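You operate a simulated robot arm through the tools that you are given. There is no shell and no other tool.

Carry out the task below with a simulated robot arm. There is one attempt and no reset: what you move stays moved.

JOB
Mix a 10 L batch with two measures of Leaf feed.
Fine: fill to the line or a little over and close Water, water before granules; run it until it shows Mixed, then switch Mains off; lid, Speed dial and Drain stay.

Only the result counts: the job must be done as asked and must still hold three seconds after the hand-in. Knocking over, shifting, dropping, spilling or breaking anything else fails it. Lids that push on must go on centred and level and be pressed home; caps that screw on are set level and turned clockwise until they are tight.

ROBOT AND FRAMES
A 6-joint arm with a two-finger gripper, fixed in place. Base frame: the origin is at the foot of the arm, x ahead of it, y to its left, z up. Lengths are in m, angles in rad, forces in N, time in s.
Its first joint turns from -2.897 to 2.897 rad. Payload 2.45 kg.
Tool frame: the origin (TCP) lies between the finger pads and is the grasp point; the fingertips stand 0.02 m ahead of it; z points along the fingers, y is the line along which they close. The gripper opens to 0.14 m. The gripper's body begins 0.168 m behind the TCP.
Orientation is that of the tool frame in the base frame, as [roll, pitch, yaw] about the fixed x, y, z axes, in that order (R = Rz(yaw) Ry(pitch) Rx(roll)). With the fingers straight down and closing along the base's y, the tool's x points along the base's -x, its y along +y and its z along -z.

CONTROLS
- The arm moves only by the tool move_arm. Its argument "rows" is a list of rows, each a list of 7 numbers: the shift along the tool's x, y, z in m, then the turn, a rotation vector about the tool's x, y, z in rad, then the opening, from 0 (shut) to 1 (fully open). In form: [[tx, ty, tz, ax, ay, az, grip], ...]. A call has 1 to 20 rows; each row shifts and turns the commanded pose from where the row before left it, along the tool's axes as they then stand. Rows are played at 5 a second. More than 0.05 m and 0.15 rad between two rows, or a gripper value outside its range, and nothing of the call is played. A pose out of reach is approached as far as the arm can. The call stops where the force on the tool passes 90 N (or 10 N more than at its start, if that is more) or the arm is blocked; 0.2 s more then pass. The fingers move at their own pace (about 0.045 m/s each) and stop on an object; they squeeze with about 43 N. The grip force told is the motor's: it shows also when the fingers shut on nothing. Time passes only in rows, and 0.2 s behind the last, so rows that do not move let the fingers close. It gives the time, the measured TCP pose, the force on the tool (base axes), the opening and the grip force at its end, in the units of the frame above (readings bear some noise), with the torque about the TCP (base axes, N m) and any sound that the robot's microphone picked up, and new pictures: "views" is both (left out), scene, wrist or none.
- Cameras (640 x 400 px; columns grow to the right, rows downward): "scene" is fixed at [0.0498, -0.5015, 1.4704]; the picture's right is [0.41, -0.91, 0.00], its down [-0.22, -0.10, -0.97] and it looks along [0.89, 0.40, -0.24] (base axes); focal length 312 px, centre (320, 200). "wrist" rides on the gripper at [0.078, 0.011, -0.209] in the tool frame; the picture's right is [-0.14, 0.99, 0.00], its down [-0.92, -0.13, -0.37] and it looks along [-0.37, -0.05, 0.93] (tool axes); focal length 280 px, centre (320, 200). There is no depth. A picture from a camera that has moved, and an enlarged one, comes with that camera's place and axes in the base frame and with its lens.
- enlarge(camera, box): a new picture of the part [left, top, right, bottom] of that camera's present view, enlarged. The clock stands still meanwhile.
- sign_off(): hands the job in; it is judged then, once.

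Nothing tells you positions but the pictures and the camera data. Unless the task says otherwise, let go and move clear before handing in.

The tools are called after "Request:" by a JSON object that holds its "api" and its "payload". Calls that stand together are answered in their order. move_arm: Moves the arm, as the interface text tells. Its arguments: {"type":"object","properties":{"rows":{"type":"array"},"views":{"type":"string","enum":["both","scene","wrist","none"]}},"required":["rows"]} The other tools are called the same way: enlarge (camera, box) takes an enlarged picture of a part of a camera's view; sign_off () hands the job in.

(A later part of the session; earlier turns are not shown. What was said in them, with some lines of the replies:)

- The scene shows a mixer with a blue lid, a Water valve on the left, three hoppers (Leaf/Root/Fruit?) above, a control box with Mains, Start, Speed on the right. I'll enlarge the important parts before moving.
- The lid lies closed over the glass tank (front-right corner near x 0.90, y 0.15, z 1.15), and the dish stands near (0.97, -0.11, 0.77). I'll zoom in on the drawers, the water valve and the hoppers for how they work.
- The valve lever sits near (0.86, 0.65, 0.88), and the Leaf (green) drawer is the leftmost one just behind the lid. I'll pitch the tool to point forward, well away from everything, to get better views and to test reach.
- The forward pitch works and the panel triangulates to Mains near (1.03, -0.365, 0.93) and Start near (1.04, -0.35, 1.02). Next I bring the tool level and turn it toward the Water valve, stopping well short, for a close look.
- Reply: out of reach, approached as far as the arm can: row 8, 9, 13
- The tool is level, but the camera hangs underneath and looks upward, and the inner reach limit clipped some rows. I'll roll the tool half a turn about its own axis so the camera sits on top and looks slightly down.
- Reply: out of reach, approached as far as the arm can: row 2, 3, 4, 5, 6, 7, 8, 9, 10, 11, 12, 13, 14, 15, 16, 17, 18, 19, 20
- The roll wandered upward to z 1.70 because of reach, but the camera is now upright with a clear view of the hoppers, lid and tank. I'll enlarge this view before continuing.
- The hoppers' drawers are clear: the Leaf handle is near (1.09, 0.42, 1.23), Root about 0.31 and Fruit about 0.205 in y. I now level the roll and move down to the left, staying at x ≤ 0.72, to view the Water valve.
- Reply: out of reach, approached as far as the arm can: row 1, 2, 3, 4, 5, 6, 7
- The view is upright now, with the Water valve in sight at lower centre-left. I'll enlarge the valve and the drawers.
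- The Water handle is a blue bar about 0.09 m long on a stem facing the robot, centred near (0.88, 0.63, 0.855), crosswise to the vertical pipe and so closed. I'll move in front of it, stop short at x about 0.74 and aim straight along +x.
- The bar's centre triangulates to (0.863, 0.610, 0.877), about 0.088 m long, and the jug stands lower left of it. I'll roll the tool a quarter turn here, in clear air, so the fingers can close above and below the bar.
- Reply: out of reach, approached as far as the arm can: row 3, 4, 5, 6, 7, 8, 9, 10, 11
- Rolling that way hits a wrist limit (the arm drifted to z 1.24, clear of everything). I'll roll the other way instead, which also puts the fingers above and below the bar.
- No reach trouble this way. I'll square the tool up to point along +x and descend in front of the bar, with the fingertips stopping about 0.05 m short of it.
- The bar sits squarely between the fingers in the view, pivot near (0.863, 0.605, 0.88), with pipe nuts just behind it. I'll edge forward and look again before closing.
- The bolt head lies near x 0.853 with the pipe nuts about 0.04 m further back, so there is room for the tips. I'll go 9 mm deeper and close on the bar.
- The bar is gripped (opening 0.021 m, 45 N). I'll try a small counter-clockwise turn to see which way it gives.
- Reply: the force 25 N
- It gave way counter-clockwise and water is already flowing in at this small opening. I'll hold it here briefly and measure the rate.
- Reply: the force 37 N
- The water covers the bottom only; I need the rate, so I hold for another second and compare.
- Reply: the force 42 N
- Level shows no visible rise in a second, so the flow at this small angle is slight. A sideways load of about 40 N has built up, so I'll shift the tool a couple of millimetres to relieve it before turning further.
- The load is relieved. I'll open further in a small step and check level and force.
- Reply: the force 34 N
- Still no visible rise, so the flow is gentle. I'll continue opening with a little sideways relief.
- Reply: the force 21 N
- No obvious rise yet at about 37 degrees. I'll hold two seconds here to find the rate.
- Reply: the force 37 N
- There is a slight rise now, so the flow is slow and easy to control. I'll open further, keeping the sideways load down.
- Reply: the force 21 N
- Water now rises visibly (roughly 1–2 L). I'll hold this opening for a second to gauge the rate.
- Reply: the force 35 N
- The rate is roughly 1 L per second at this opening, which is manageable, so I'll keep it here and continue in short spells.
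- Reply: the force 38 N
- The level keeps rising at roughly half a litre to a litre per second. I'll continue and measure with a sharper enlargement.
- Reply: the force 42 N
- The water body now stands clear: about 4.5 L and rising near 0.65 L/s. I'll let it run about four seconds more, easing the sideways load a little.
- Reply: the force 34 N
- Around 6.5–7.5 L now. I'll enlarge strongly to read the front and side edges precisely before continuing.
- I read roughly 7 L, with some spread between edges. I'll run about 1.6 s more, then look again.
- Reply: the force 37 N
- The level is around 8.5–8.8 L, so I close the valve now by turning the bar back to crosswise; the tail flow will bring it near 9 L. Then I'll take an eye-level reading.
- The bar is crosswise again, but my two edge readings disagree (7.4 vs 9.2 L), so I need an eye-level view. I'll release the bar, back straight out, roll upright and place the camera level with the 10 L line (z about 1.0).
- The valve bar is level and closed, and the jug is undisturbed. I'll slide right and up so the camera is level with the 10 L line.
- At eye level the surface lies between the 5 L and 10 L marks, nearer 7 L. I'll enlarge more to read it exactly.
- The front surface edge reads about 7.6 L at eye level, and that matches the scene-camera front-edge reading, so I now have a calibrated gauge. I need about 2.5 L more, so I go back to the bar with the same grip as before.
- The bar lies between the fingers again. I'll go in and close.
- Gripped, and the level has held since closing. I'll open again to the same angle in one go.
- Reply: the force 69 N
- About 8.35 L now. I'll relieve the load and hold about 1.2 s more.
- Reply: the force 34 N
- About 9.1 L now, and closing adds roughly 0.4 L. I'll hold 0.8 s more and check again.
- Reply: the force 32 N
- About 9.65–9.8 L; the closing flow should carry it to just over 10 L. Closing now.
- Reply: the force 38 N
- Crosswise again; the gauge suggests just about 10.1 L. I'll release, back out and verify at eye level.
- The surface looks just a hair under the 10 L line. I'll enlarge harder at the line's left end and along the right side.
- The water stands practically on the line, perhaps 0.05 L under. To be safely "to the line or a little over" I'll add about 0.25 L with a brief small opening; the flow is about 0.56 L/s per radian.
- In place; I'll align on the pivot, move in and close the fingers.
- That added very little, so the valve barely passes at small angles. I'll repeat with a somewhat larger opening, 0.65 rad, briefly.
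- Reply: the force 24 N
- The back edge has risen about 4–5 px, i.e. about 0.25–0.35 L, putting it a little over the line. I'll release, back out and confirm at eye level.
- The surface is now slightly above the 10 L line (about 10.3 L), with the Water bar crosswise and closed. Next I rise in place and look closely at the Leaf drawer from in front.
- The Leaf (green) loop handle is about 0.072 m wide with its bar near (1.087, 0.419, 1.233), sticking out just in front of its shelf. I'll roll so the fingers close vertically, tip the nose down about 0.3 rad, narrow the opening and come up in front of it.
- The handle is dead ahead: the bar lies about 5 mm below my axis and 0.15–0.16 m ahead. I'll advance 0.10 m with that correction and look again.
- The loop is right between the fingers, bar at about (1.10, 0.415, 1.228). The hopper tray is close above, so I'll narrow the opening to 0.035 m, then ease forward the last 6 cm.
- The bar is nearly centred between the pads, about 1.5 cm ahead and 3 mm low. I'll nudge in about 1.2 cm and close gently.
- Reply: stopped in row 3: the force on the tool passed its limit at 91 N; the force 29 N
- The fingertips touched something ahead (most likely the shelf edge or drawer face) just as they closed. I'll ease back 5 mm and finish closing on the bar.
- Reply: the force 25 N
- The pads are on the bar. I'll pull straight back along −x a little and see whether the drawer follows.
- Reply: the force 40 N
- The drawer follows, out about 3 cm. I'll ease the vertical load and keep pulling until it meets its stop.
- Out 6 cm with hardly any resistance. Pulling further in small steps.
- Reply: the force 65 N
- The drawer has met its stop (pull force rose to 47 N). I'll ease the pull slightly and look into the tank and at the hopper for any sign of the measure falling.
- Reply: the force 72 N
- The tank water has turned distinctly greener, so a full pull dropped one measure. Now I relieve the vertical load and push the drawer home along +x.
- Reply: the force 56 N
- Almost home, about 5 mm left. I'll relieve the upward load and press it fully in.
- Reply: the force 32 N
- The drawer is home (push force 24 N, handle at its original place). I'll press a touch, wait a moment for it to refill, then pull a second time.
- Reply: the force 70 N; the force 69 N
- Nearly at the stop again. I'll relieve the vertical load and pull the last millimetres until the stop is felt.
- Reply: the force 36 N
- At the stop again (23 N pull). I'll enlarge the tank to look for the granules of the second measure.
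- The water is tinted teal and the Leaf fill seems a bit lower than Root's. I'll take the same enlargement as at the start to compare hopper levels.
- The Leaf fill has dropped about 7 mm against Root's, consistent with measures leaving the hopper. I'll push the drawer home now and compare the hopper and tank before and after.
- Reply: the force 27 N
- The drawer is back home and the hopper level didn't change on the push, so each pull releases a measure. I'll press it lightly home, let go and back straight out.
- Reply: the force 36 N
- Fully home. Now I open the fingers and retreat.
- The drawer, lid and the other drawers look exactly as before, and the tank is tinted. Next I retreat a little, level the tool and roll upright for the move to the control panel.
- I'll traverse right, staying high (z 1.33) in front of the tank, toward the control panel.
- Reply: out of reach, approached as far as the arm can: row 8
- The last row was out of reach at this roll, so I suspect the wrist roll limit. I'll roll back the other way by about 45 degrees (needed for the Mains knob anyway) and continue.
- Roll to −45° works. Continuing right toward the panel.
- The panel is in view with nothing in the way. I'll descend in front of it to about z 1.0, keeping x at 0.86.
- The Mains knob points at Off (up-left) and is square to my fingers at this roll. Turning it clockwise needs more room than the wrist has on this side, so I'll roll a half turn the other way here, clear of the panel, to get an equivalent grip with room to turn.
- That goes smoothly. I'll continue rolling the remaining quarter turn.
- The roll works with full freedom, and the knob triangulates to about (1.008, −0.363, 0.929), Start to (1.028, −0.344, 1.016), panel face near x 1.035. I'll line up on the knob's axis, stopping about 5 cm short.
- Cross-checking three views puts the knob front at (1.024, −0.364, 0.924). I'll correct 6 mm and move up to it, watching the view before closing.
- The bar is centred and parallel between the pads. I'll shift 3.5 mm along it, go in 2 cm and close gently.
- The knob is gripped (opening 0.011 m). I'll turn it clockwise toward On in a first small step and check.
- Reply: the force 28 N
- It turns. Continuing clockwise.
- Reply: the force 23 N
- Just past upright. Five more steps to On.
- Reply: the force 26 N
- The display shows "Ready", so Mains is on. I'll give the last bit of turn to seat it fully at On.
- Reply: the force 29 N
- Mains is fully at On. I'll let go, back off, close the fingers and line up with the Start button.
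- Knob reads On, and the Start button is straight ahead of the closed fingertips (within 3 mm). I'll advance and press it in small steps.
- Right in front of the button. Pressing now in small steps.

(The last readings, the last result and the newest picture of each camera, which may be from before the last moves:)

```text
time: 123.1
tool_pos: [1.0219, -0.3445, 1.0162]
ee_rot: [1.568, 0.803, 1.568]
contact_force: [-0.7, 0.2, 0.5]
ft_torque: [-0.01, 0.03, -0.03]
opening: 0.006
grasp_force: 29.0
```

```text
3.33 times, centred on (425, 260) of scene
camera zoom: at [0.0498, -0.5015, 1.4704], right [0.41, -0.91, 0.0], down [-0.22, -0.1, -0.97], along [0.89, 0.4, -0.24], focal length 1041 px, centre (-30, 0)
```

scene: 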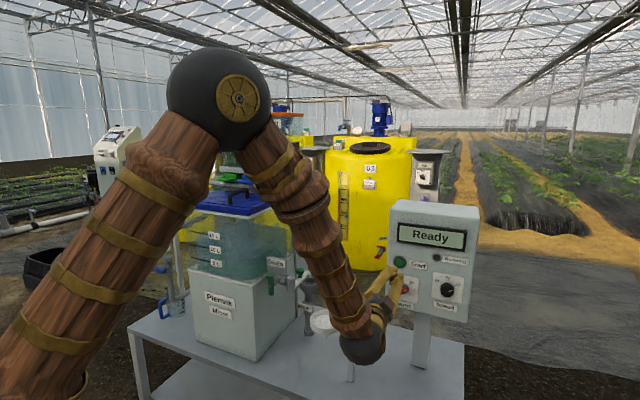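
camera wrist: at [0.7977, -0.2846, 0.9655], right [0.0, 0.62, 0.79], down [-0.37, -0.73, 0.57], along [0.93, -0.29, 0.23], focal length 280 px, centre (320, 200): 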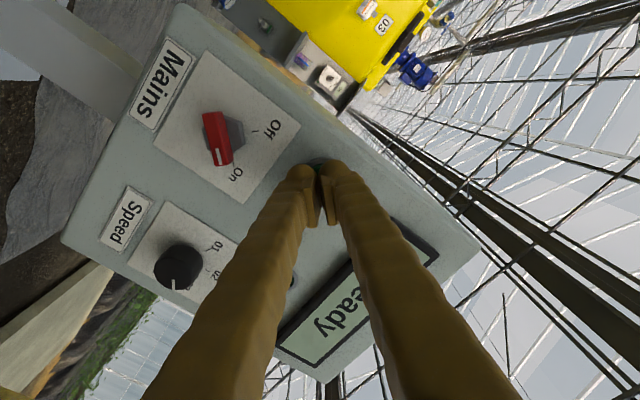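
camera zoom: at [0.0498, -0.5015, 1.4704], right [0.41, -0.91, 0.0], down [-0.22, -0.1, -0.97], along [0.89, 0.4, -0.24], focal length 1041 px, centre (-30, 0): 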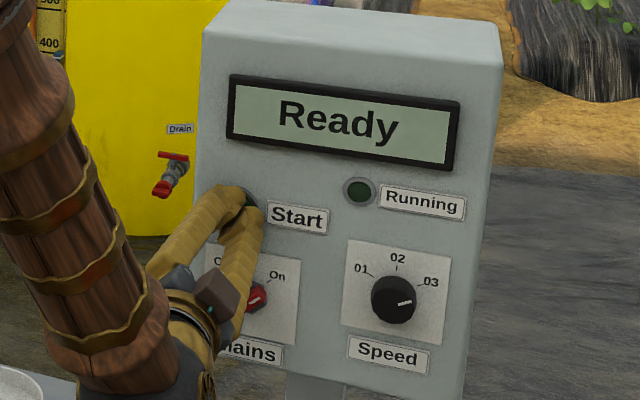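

Still "Ready" and no load yet, so a little further.

Request:
{"api": "move_arm", "payload": {"rows": [[0, 0, 0.004, 0, 0, 0, 0], [0, 0, 0.003, 0, 0, 0, 0]], "views": "wrist"}}

Request:
{"api": "enlarge", "payload": {"camera": "scene", "box": [370, 200, 480, 320]}}

Request:
{"api": "enlarge", "payload": {"camera": "wrist", "box": [240, 120, 400, 240]}}

```text
time: 123.7
tool_pos: [1.0286, -0.3453, 1.0159]
ee_rot: [1.57, 0.803, 1.566]
contact_force: [-27.5, -1.2, -8.2]
ft_torque: [-0.05, 0.19, 0.0]
opening: 0.0062
grasp_force: 29.8
heard: click
camera wrist: at [0.8194, -0.2831, 0.9673], right [0.0, 0.62, 0.79], down [-0.37, -0.73, 0.57], along [0.93, -0.29, 0.23], focal length 280 px, centre (320, 200)
```

wrist: 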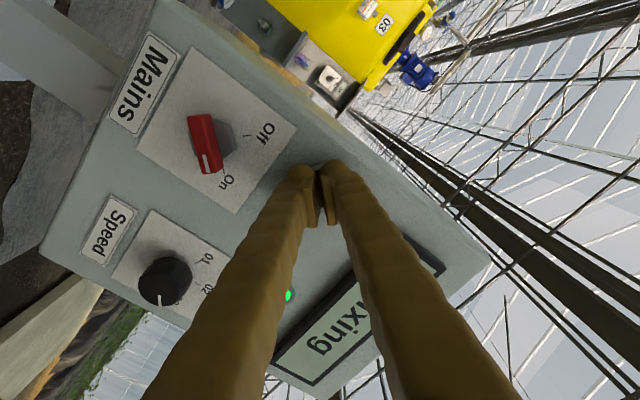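

```text
3.33 times, centred on (425, 260) of scene
camera zoom: at [0.0498, -0.5015, 1.4704], right [0.41, -0.91, 0.0], down [-0.22, -0.1, -0.97], along [0.89, 0.4, -0.24], focal length 1041 px, centre (-30, 0)
```

zoom: 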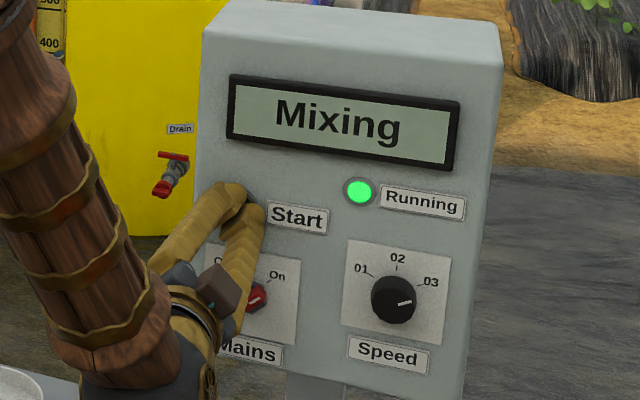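

```text
3.33 times, centred on (320, 180) of wrist
camera zoom: at [0.8194, -0.2831, 0.9673], right [0.0, 0.62, 0.79], down [-0.37, -0.73, 0.57], along [0.93, -0.29, 0.23], focal length 935 px, centre (320, 267)
```

zoom: 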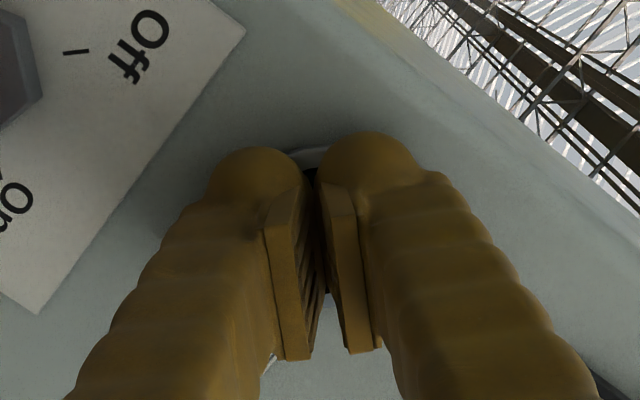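

A click, the Running lamp is lit and it shows "Mixing". I'll back off and get ready in front of the Mains knob while it runs.

Request:
{"api": "move_arm", "payload": {"rows": [[0, 0, -0.04, 0, 0, 0, 0], [0, 0, -0.04, 0, 0, 0, 0], [0.026, -0.039, 0, 0, 0, 0, 0.2], [0.026, -0.039, 0, 0, 0, 0, 0.4], [0, 0, 0, 0, 0, 0, 0.4], [0, 0, 0, 0, 0, 0, 0.4]], "views": "both"}}

Request:
{"api": "enlarge", "payload": {"camera": "wrist", "box": [240, 100, 400, 220]}}

Request:
{"api": "enlarge", "payload": {"camera": "scene", "box": [370, 200, 480, 320]}}

```text
time: 125.1
tool_pos: [0.9522, -0.3641, 0.9248]
ee_rot: [1.567, 0.803, 1.566]
contact_force: [-0.8, 0.0, 1.0]
ft_torque: [-0.03, 0.03, 0.02]
opening: 0.0559
grasp_force: 0.1
camera wrist: at [0.743, -0.3027, 0.8745], right [0.0, 0.62, 0.79], down [-0.37, -0.73, 0.57], along [0.93, -0.29, 0.23], focal length 280 px, centre (320, 200)
```

scene: 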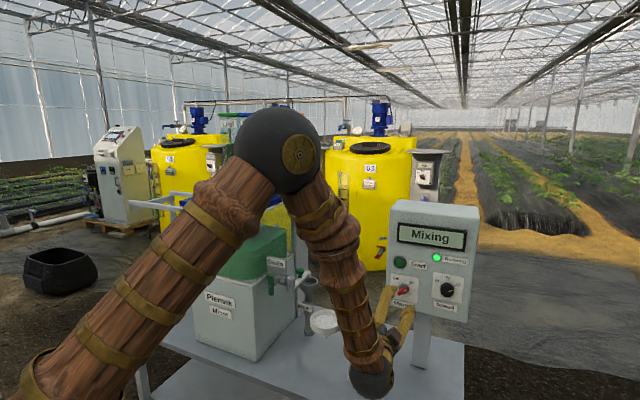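
wrist: 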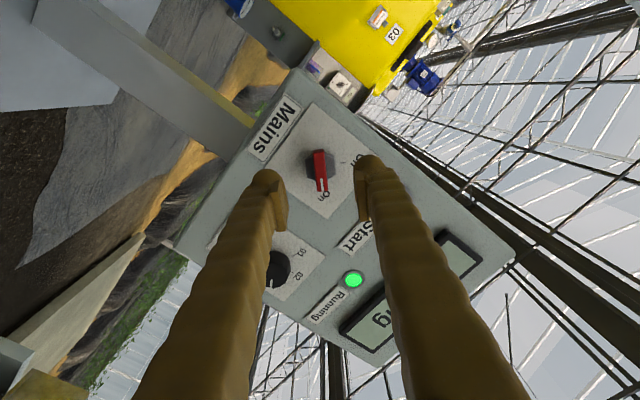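

```text
3.33 times, centred on (320, 160) of wrist
camera zoom: at [0.743, -0.3027, 0.8745], right [0.0, 0.62, 0.79], down [-0.37, -0.73, 0.57], along [0.93, -0.29, 0.23], focal length 935 px, centre (320, 333)
```

zoom: 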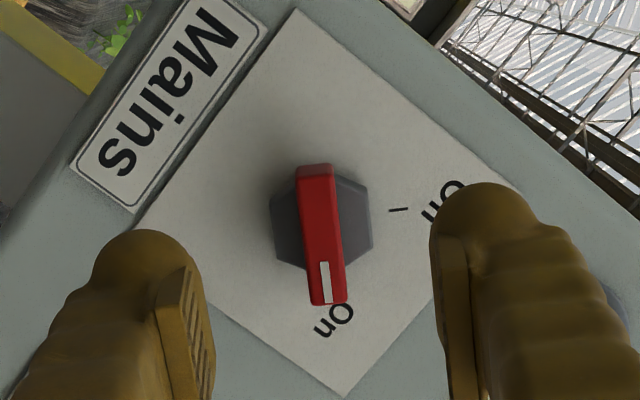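

```text
3.33 times, centred on (425, 260) of scene
camera zoom: at [0.0498, -0.5015, 1.4704], right [0.41, -0.91, 0.0], down [-0.22, -0.1, -0.97], along [0.89, 0.4, -0.24], focal length 1041 px, centre (-30, 0)
```

zoom: 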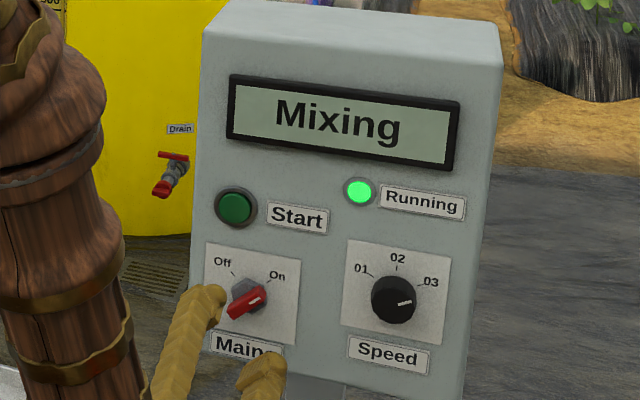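

The tank is turning green and the knob is well centred. I'll wait here, without touching anything, until the display changes.

Request:
{"api": "move_arm", "payload": {"rows": [[0, 0, 0, 0, 0, 0, 0.4], [0, 0, 0, 0, 0, 0, 0.4], [0, 0, 0, 0, 0, 0, 0.4], [0, 0, 0, 0, 0, 0, 0.4], [0, 0, 0, 0, 0, 0, 0.4], [0, 0, 0, 0, 0, 0, 0.4], [0, 0, 0, 0, 0, 0, 0.4], [0, 0, 0, 0, 0, 0, 0.4], [0, 0, 0, 0, 0, 0, 0.4], [0, 0, 0, 0, 0, 0, 0.4]], "views": "scene"}}

```text
time: 127.3
tool_pos: [0.9515, -0.3647, 0.9237]
ee_rot: [1.568, 0.804, 1.568]
contact_force: [0.0, 0.0, 0.2]
ft_torque: [0.02, 0.02, -0.01]
opening: 0.0559
grasp_force: 0.0
```

scene: 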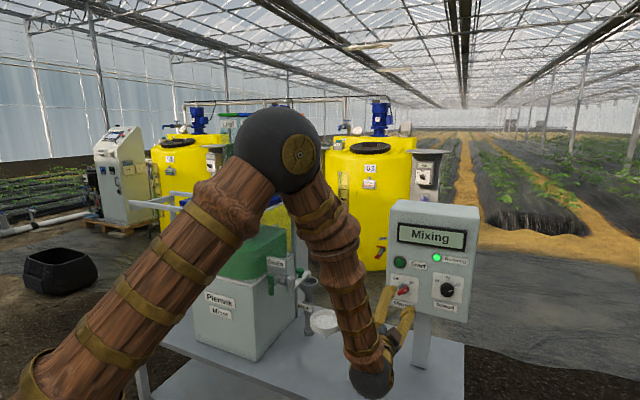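

Still "Mixing", with the tank going green. Waiting further.

Request:
{"api": "move_arm", "payload": {"rows": [[0, 0, 0, 0, 0, 0, 0.4], [0, 0, 0, 0, 0, 0, 0.4], [0, 0, 0, 0, 0, 0, 0.4], [0, 0, 0, 0, 0, 0, 0.4], [0, 0, 0, 0, 0, 0, 0.4], [0, 0, 0, 0, 0, 0, 0.4], [0, 0, 0, 0, 0, 0, 0.4], [0, 0, 0, 0, 0, 0, 0.4], [0, 0, 0, 0, 0, 0, 0.4], [0, 0, 0, 0, 0, 0, 0.4], [0, 0, 0, 0, 0, 0, 0.4], [0, 0, 0, 0, 0, 0, 0.4], [0, 0, 0, 0, 0, 0, 0.4], [0, 0, 0, 0, 0, 0, 0.4], [0, 0, 0, 0, 0, 0, 0.4]], "views": "scene"}}

```text
time: 130.5
tool_pos: [0.9529, -0.3643, 0.9243]
ee_rot: [1.567, 0.804, 1.567]
contact_force: [0.6, 0.8, 0.2]
ft_torque: [-0.01, -0.01, -0.01]
opening: 0.0558
grasp_force: 0.1
```

scene: 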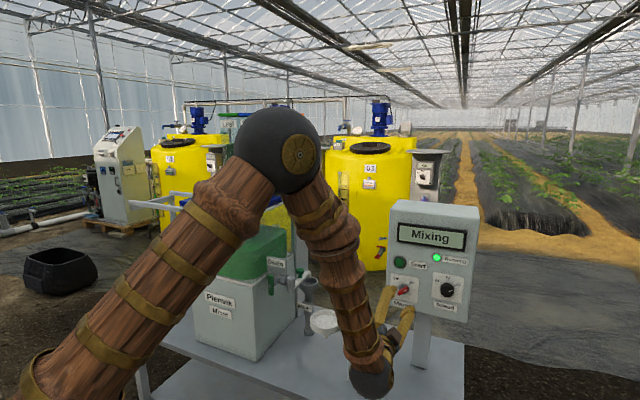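

Still "Mixing". I keep waiting.

Request:
{"api": "move_arm", "payload": {"rows": [[0, 0, 0, 0, 0, 0, 0.4], [0, 0, 0, 0, 0, 0, 0.4], [0, 0, 0, 0, 0, 0, 0.4], [0, 0, 0, 0, 0, 0, 0.4], [0, 0, 0, 0, 0, 0, 0.4], [0, 0, 0, 0, 0, 0, 0.4], [0, 0, 0, 0, 0, 0, 0.4], [0, 0, 0, 0, 0, 0, 0.4], [0, 0, 0, 0, 0, 0, 0.4], [0, 0, 0, 0, 0, 0, 0.4], [0, 0, 0, 0, 0, 0, 0.4], [0, 0, 0, 0, 0, 0, 0.4], [0, 0, 0, 0, 0, 0, 0.4], [0, 0, 0, 0, 0, 0, 0.4], [0, 0, 0, 0, 0, 0, 0.4], [0, 0, 0, 0, 0, 0, 0.4], [0, 0, 0, 0, 0, 0, 0.4], [0, 0, 0, 0, 0, 0, 0.4]], "views": "scene"}}

```text
time: 134.3
tool_pos: [0.9535, -0.3638, 0.9242]
ee_rot: [1.567, 0.802, 1.567]
contact_force: [-0.3, -0.2, 0.5]
ft_torque: [0.0, -0.04, -0.02]
opening: 0.056
grasp_force: 0.1
```

scene: 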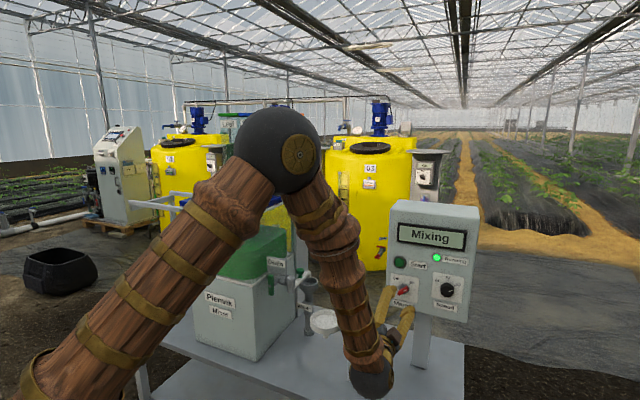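

It still says "Mixing" after about 11 s of running. Waiting on.

Request:
{"api": "move_arm", "payload": {"rows": [[0, 0, 0, 0, 0, 0, 0.4], [0, 0, 0, 0, 0, 0, 0.4], [0, 0, 0, 0, 0, 0, 0.4], [0, 0, 0, 0, 0, 0, 0.4], [0, 0, 0, 0, 0, 0, 0.4], [0, 0, 0, 0, 0, 0, 0.4], [0, 0, 0, 0, 0, 0, 0.4], [0, 0, 0, 0, 0, 0, 0.4], [0, 0, 0, 0, 0, 0, 0.4], [0, 0, 0, 0, 0, 0, 0.4], [0, 0, 0, 0, 0, 0, 0.4], [0, 0, 0, 0, 0, 0, 0.4], [0, 0, 0, 0, 0, 0, 0.4], [0, 0, 0, 0, 0, 0, 0.4], [0, 0, 0, 0, 0, 0, 0.4], [0, 0, 0, 0, 0, 0, 0.4], [0, 0, 0, 0, 0, 0, 0.4], [0, 0, 0, 0, 0, 0, 0.4]], "views": "scene"}}

```text
time: 138.1
tool_pos: [0.9527, -0.3641, 0.9252]
ee_rot: [1.566, 0.803, 1.567]
contact_force: [0.2, 1.0, 0.4]
ft_torque: [0.0, 0.02, -0.01]
opening: 0.0558
grasp_force: 0.1
```

scene: 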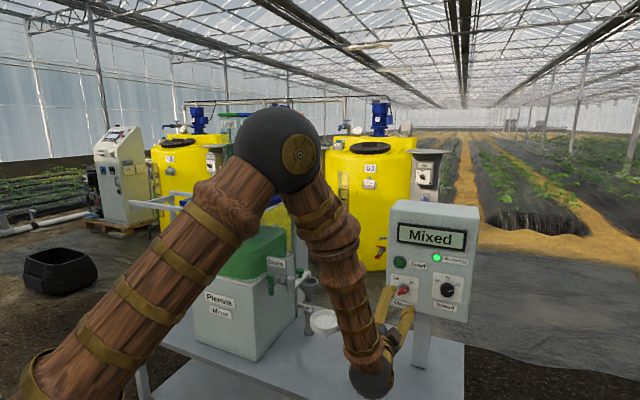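

The display shows "Mixed". Now I grip the Mains knob to switch it off.

Request:
{"api": "move_arm", "payload": {"rows": [[0, 0, 0.03, 0, 0, 0, 0.4], [0, 0, 0.02, 0, 0, 0, 0.4], [0, 0, 0.0105, 0, 0, 0, 0.4], [0, 0, 0, 0, 0, 0, 0.2], [0, 0, 0, 0, 0, 0, 0], [0, 0, 0, 0, 0, 0, 0], [0, 0, 0, 0, 0, 0, 0], [0, 0, 0, 0, 0, 0, 0]], "views": "wrist"}}

Request:
{"api": "enlarge", "payload": {"camera": "scene", "box": [370, 200, 480, 320]}}

```text
time: 139.9
tool_pos: [1.0101, -0.3643, 0.9245]
ee_rot: [1.568, 0.803, 1.567]
contact_force: [6.5, -14.1, -10.2]
ft_torque: [0.01, 0.07, -0.15]
opening: 0.0112
grasp_force: 38.3
camera wrist: at [0.7998, -0.3027, 0.8757], right [0.0, 0.62, 0.79], down [-0.37, -0.73, 0.57], along [0.93, -0.29, 0.23], focal length 280 px, centre (320, 200)
```

wrist: 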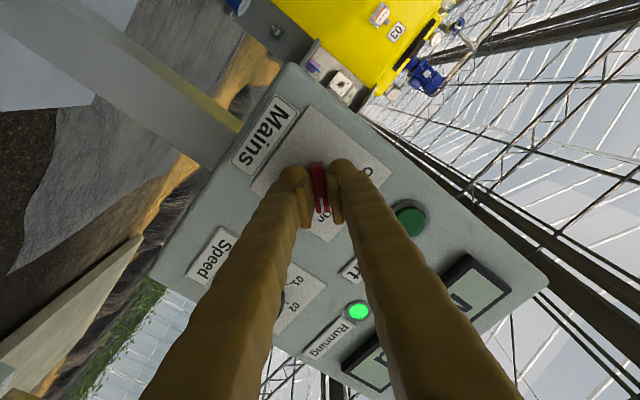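

```text
3.33 times, centred on (425, 260) of scene
camera zoom: at [0.0498, -0.5015, 1.4704], right [0.41, -0.91, 0.0], down [-0.22, -0.1, -0.97], along [0.89, 0.4, -0.24], focal length 1041 px, centre (-30, 0)
```

zoom: 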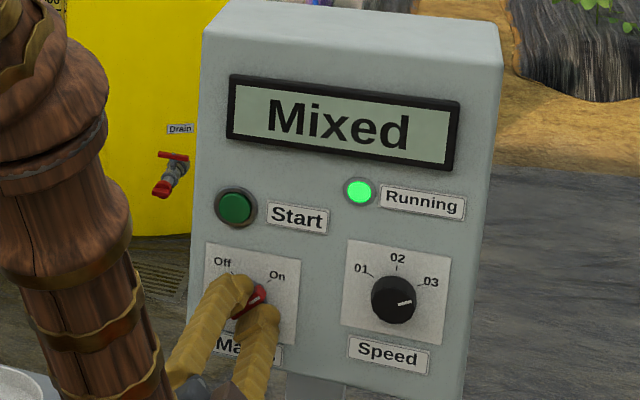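

Gripped with "Mixed" still showing. Turning counter-clockwise back to Off.

Request:
{"api": "move_arm", "payload": {"rows": [[0, 0, 0, 0, 0, -0.13, 0], [0, 0, 0, 0, 0, -0.13, 0], [0, 0, 0, 0, 0, -0.13, 0], [0, 0, 0, 0, 0, -0.13, 0], [0, 0, 0, 0, 0, -0.13, 0], [0, 0, 0, 0, 0, -0.13, 0]], "views": "none"}}

Request:
{"api": "move_arm", "payload": {"rows": [[0, 0, 0, 0, 0, -0.13, 0], [0, 0, 0, 0, 0, -0.13, 0], [0, 0, 0, 0, 0, -0.13, 0], [0, 0, 0, 0, 0, -0.13, 0], [0, 0, 0, 0, 0, -0.13, 0], [0, 0, 0, 0, 0, -0.13, 0], [0, 0, 0, 0, 0, 0, 0]], "views": "wrist"}}

Request:
{"api": "enlarge", "payload": {"camera": "scene", "box": [370, 200, 480, 320]}}

```text
time: 141.3
tool_pos: [1.0114, -0.3657, 0.9253]
ee_rot: [-1.484, 1.556, -1.485]
contact_force: [-18.4, -16.5, -21.1]
ft_torque: [0.01, 0.22, -0.21]
opening: 0.011
grasp_force: 38.1
```

```text
time: 142.9
tool_pos: [1.0117, -0.3634, 0.9268]
ee_rot: [-1.567, 0.778, -1.569]
contact_force: [19.7, -9.3, -17.0]
ft_torque: [0.22, 0.19, -0.08]
opening: 0.0111
grasp_force: 37.8
camera wrist: at [0.8013, -0.4118, 0.8634], right [0.0, 0.79, -0.61], down [-0.37, 0.57, 0.74], along [0.93, 0.22, 0.29], focal length 280 px, centre (320, 200)
```

wrist: 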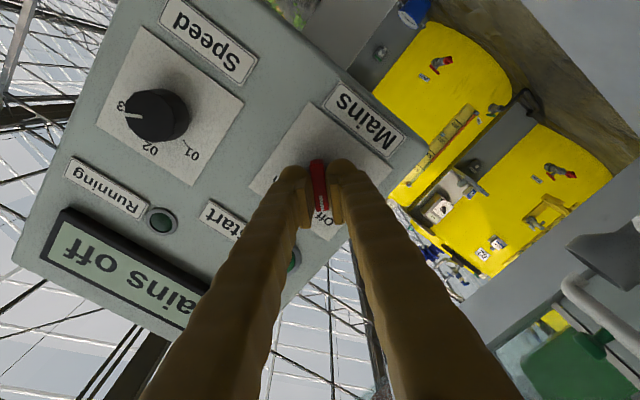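

```text
3.33 times, centred on (425, 260) of scene
camera zoom: at [0.0498, -0.5015, 1.4704], right [0.41, -0.91, 0.0], down [-0.22, -0.1, -0.97], along [0.89, 0.4, -0.24], focal length 1041 px, centre (-30, 0)
```

zoom: 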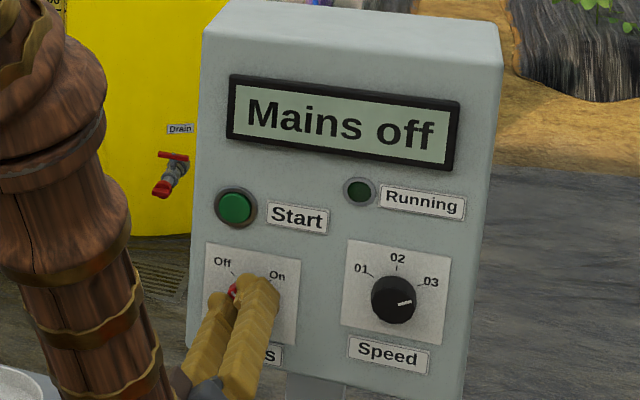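

"Mains off" is shown and the Running lamp is out. I'll release the knob and back well clear.

Request:
{"api": "move_arm", "payload": {"rows": [[0, 0, 0, 0, 0, 0, 0.2], [0, 0, 0, 0, 0, 0, 0.35], [0, 0, 0, 0, 0, 0, 0.35], [0, 0, -0.03, 0, 0, 0, 0.35], [0, 0, -0.045, 0, 0, 0, 0.35], [0, 0, -0.045, 0, 0, 0, 0.35]]}}

Request:
{"api": "enlarge", "payload": {"camera": "scene", "box": [370, 200, 480, 320]}}

Request:
{"api": "enlarge", "payload": {"camera": "wrist", "box": [220, 80, 420, 220]}}

```text
time: 144.3
tool_pos: [0.89, -0.3651, 0.926]
ee_rot: [-1.57, 0.778, -1.568]
contact_force: [-0.2, 0.2, 0.2]
ft_torque: [-0.02, 0.01, -0.04]
opening: 0.0491
grasp_force: 0.0
camera wrist: at [0.6786, -0.4129, 0.8621], right [0.0, 0.79, -0.61], down [-0.37, 0.57, 0.74], along [0.93, 0.22, 0.29], focal length 280 px, centre (320, 200)
```

scene: 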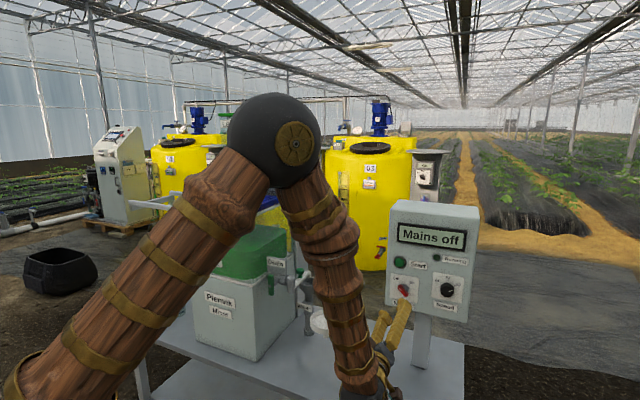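
wrist: 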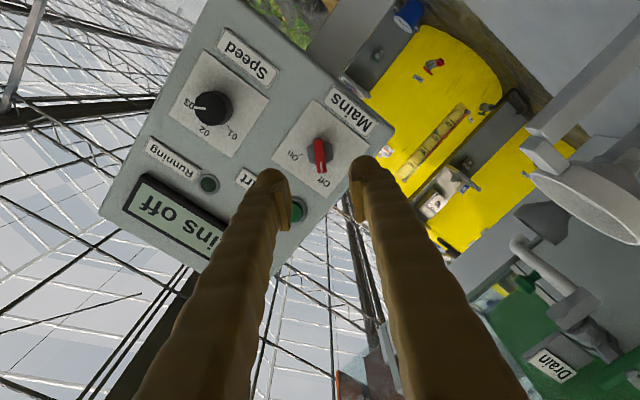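

```text
3.33 times, centred on (425, 260) of scene
camera zoom: at [0.0498, -0.5015, 1.4704], right [0.41, -0.91, 0.0], down [-0.22, -0.1, -0.97], along [0.89, 0.4, -0.24], focal length 1041 px, centre (-30, 0)
```

zoom: 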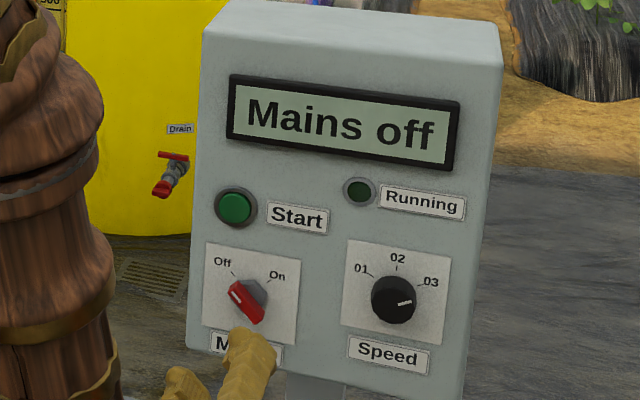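

```text
2.86 times, centred on (320, 150) of wrist
camera zoom: at [0.6786, -0.4129, 0.8621], right [0.0, 0.79, -0.61], down [-0.37, 0.57, 0.74], along [0.93, 0.22, 0.29], focal length 801 px, centre (320, 343)
```

zoom: 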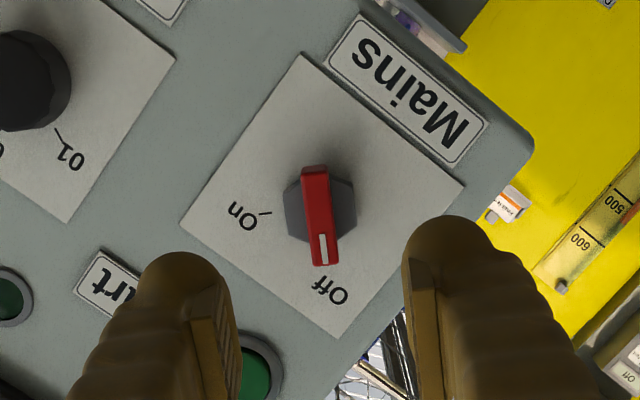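

Mains is back at Off and the Speed dial hasn't moved. I'll raise the arm clear for a last check of the tank, valve, drawers and lid.

Request:
{"api": "move_arm", "payload": {"rows": [[-0.033, -0.033, -0.01, 0, 0, 0, 0.35], [-0.033, -0.033, -0.01, 0, 0, 0, 0.35], [-0.033, -0.033, 0, 0, 0, 0, 0.35], [-0.033, -0.033, 0, 0, 0, 0, 0.35], [-0.033, -0.033, 0, 0, 0, 0, 0.35], [-0.033, -0.033, 0, 0, 0, 0, 0.35], [-0.033, -0.033, 0, 0, 0, 0, 0.35], [-0.033, -0.033, 0, 0, 0, 0, 0.35], [-0.033, -0.033, 0, 0, 0, 0, 0.35]]}}

Request:
{"api": "enlarge", "payload": {"camera": "scene", "box": [130, 100, 330, 320]}}

```text
time: 146.3
tool_pos: [0.8687, -0.3559, 1.3451]
ee_rot: [-1.568, 0.777, -1.571]
contact_force: [-0.3, 0.4, -0.9]
ft_torque: [0.0, -0.01, 0.02]
opening: 0.0491
grasp_force: 0.1
camera wrist: at [0.6586, -0.4045, 1.2815], right [0.0, 0.79, -0.61], down [-0.37, 0.57, 0.74], along [0.93, 0.22, 0.29], focal length 280 px, centre (320, 200)
```

scene: 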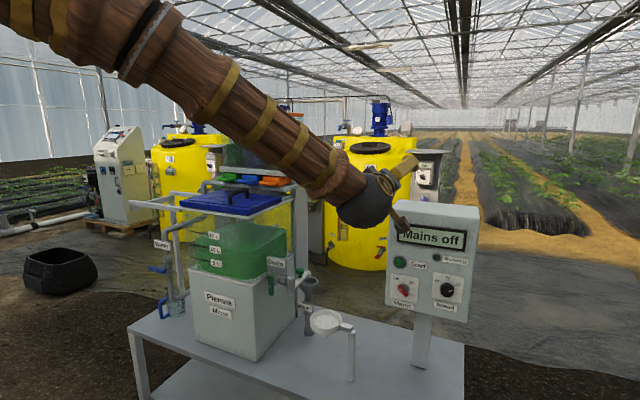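
wrist: 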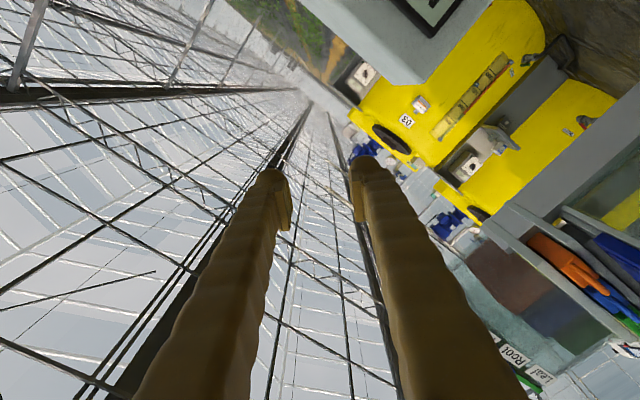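

```text
1.82 times, centred on (230, 210) of scene
camera zoom: at [0.0498, -0.5015, 1.4704], right [0.41, -0.91, 0.0], down [-0.22, -0.1, -0.97], along [0.89, 0.4, -0.24], focal length 568 px, centre (484, 182)
```

zoom: 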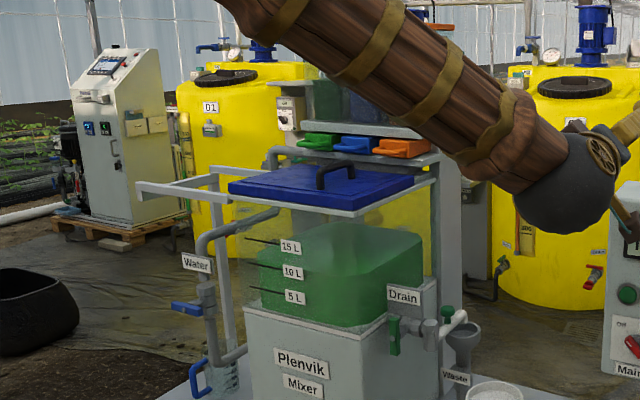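

The batch is an even green, a little above the 10 L mark. One last look at the valve, drawers and drain before handing in.

Request:
{"api": "enlarge", "payload": {"camera": "scene", "box": [190, 160, 300, 290]}}

Request:
{"api": "enlarge", "payload": {"camera": "scene", "box": [130, 220, 230, 330]}}

Request:
{"api": "enlarge", "payload": {"camera": "scene", "box": [250, 240, 480, 390]}}

```text
3.08 times, centred on (245, 225) of scene
camera zoom: at [0.0498, -0.5015, 1.4704], right [0.41, -0.91, 0.0], down [-0.22, -0.1, -0.97], along [0.89, 0.4, -0.24], focal length 960 px, centre (551, 123)
```

zoom: 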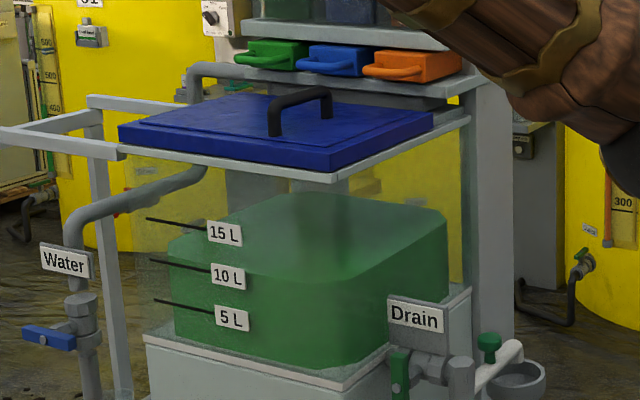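

```text
3.64 times, centred on (180, 275) of scene
camera zoom: at [0.0498, -0.5015, 1.4704], right [0.41, -0.91, 0.0], down [-0.22, -0.1, -0.97], along [0.89, 0.4, -0.24], focal length 1135 px, centre (829, -73)
```

zoom: 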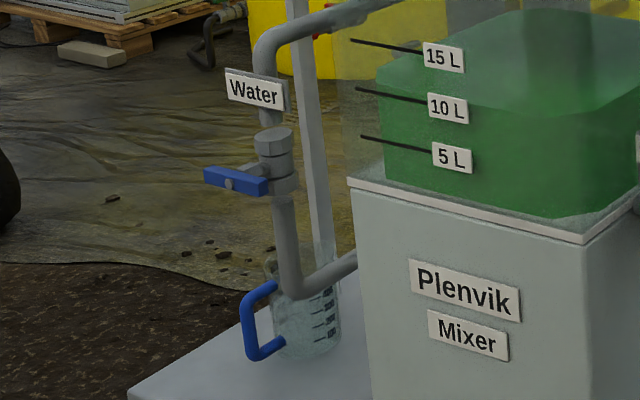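

```text
2.67 times, centred on (365, 315) of scene
camera zoom: at [0.0498, -0.5015, 1.4704], right [0.41, -0.91, 0.0], down [-0.22, -0.1, -0.97], along [0.89, 0.4, -0.24], focal length 832 px, centre (200, -107)
```

zoom: 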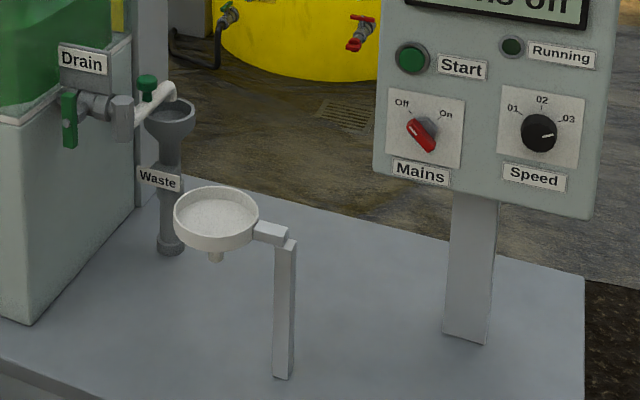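

Everything looks right: Water is closed with the level just over 10 L, the drawers are home and the batch reached "Mixed". Mains is off, and the lid, Speed dial, Drain and jug are as they were. The gripper is empty and clear, so I hand the job in.

Request:
{"api": "sign_off", "payload": {}}

```text
The job is handed in.
```

I mixed the batch and handed it in. The display reached "Mixed" before I switched Mains off. I don't have the verdict yet.

- **Water:** I filled to about 10.3 L, a little over the 10 L line, and closed Water before adding any granules.
- **Leaf feed:** I pulled the Leaf drawer out to its stop twice, pushing it fully home each time. The first pull visibly tinted the water. I couldn't see the second measure drop on its own; my evidence for it is the second full pull and the Leaf hopper's lower level.
- **Mixing:** I switched Mains on, pressed Start and let it run until the display changed from "Mixing" to "Mixed". Mains is now at Off and the Running lamp is out.
- **Left alone:** I didn't touch the lid, Speed dial, Drain, the other drawers or the jug, and they look unchanged in the last pictures.

While I was gripping the Leaf drawer, the fingertips bumped the drawer or its shelf and the arm stopped at its force limit. I backed off and carried on; nothing looked shifted in the later pictures.
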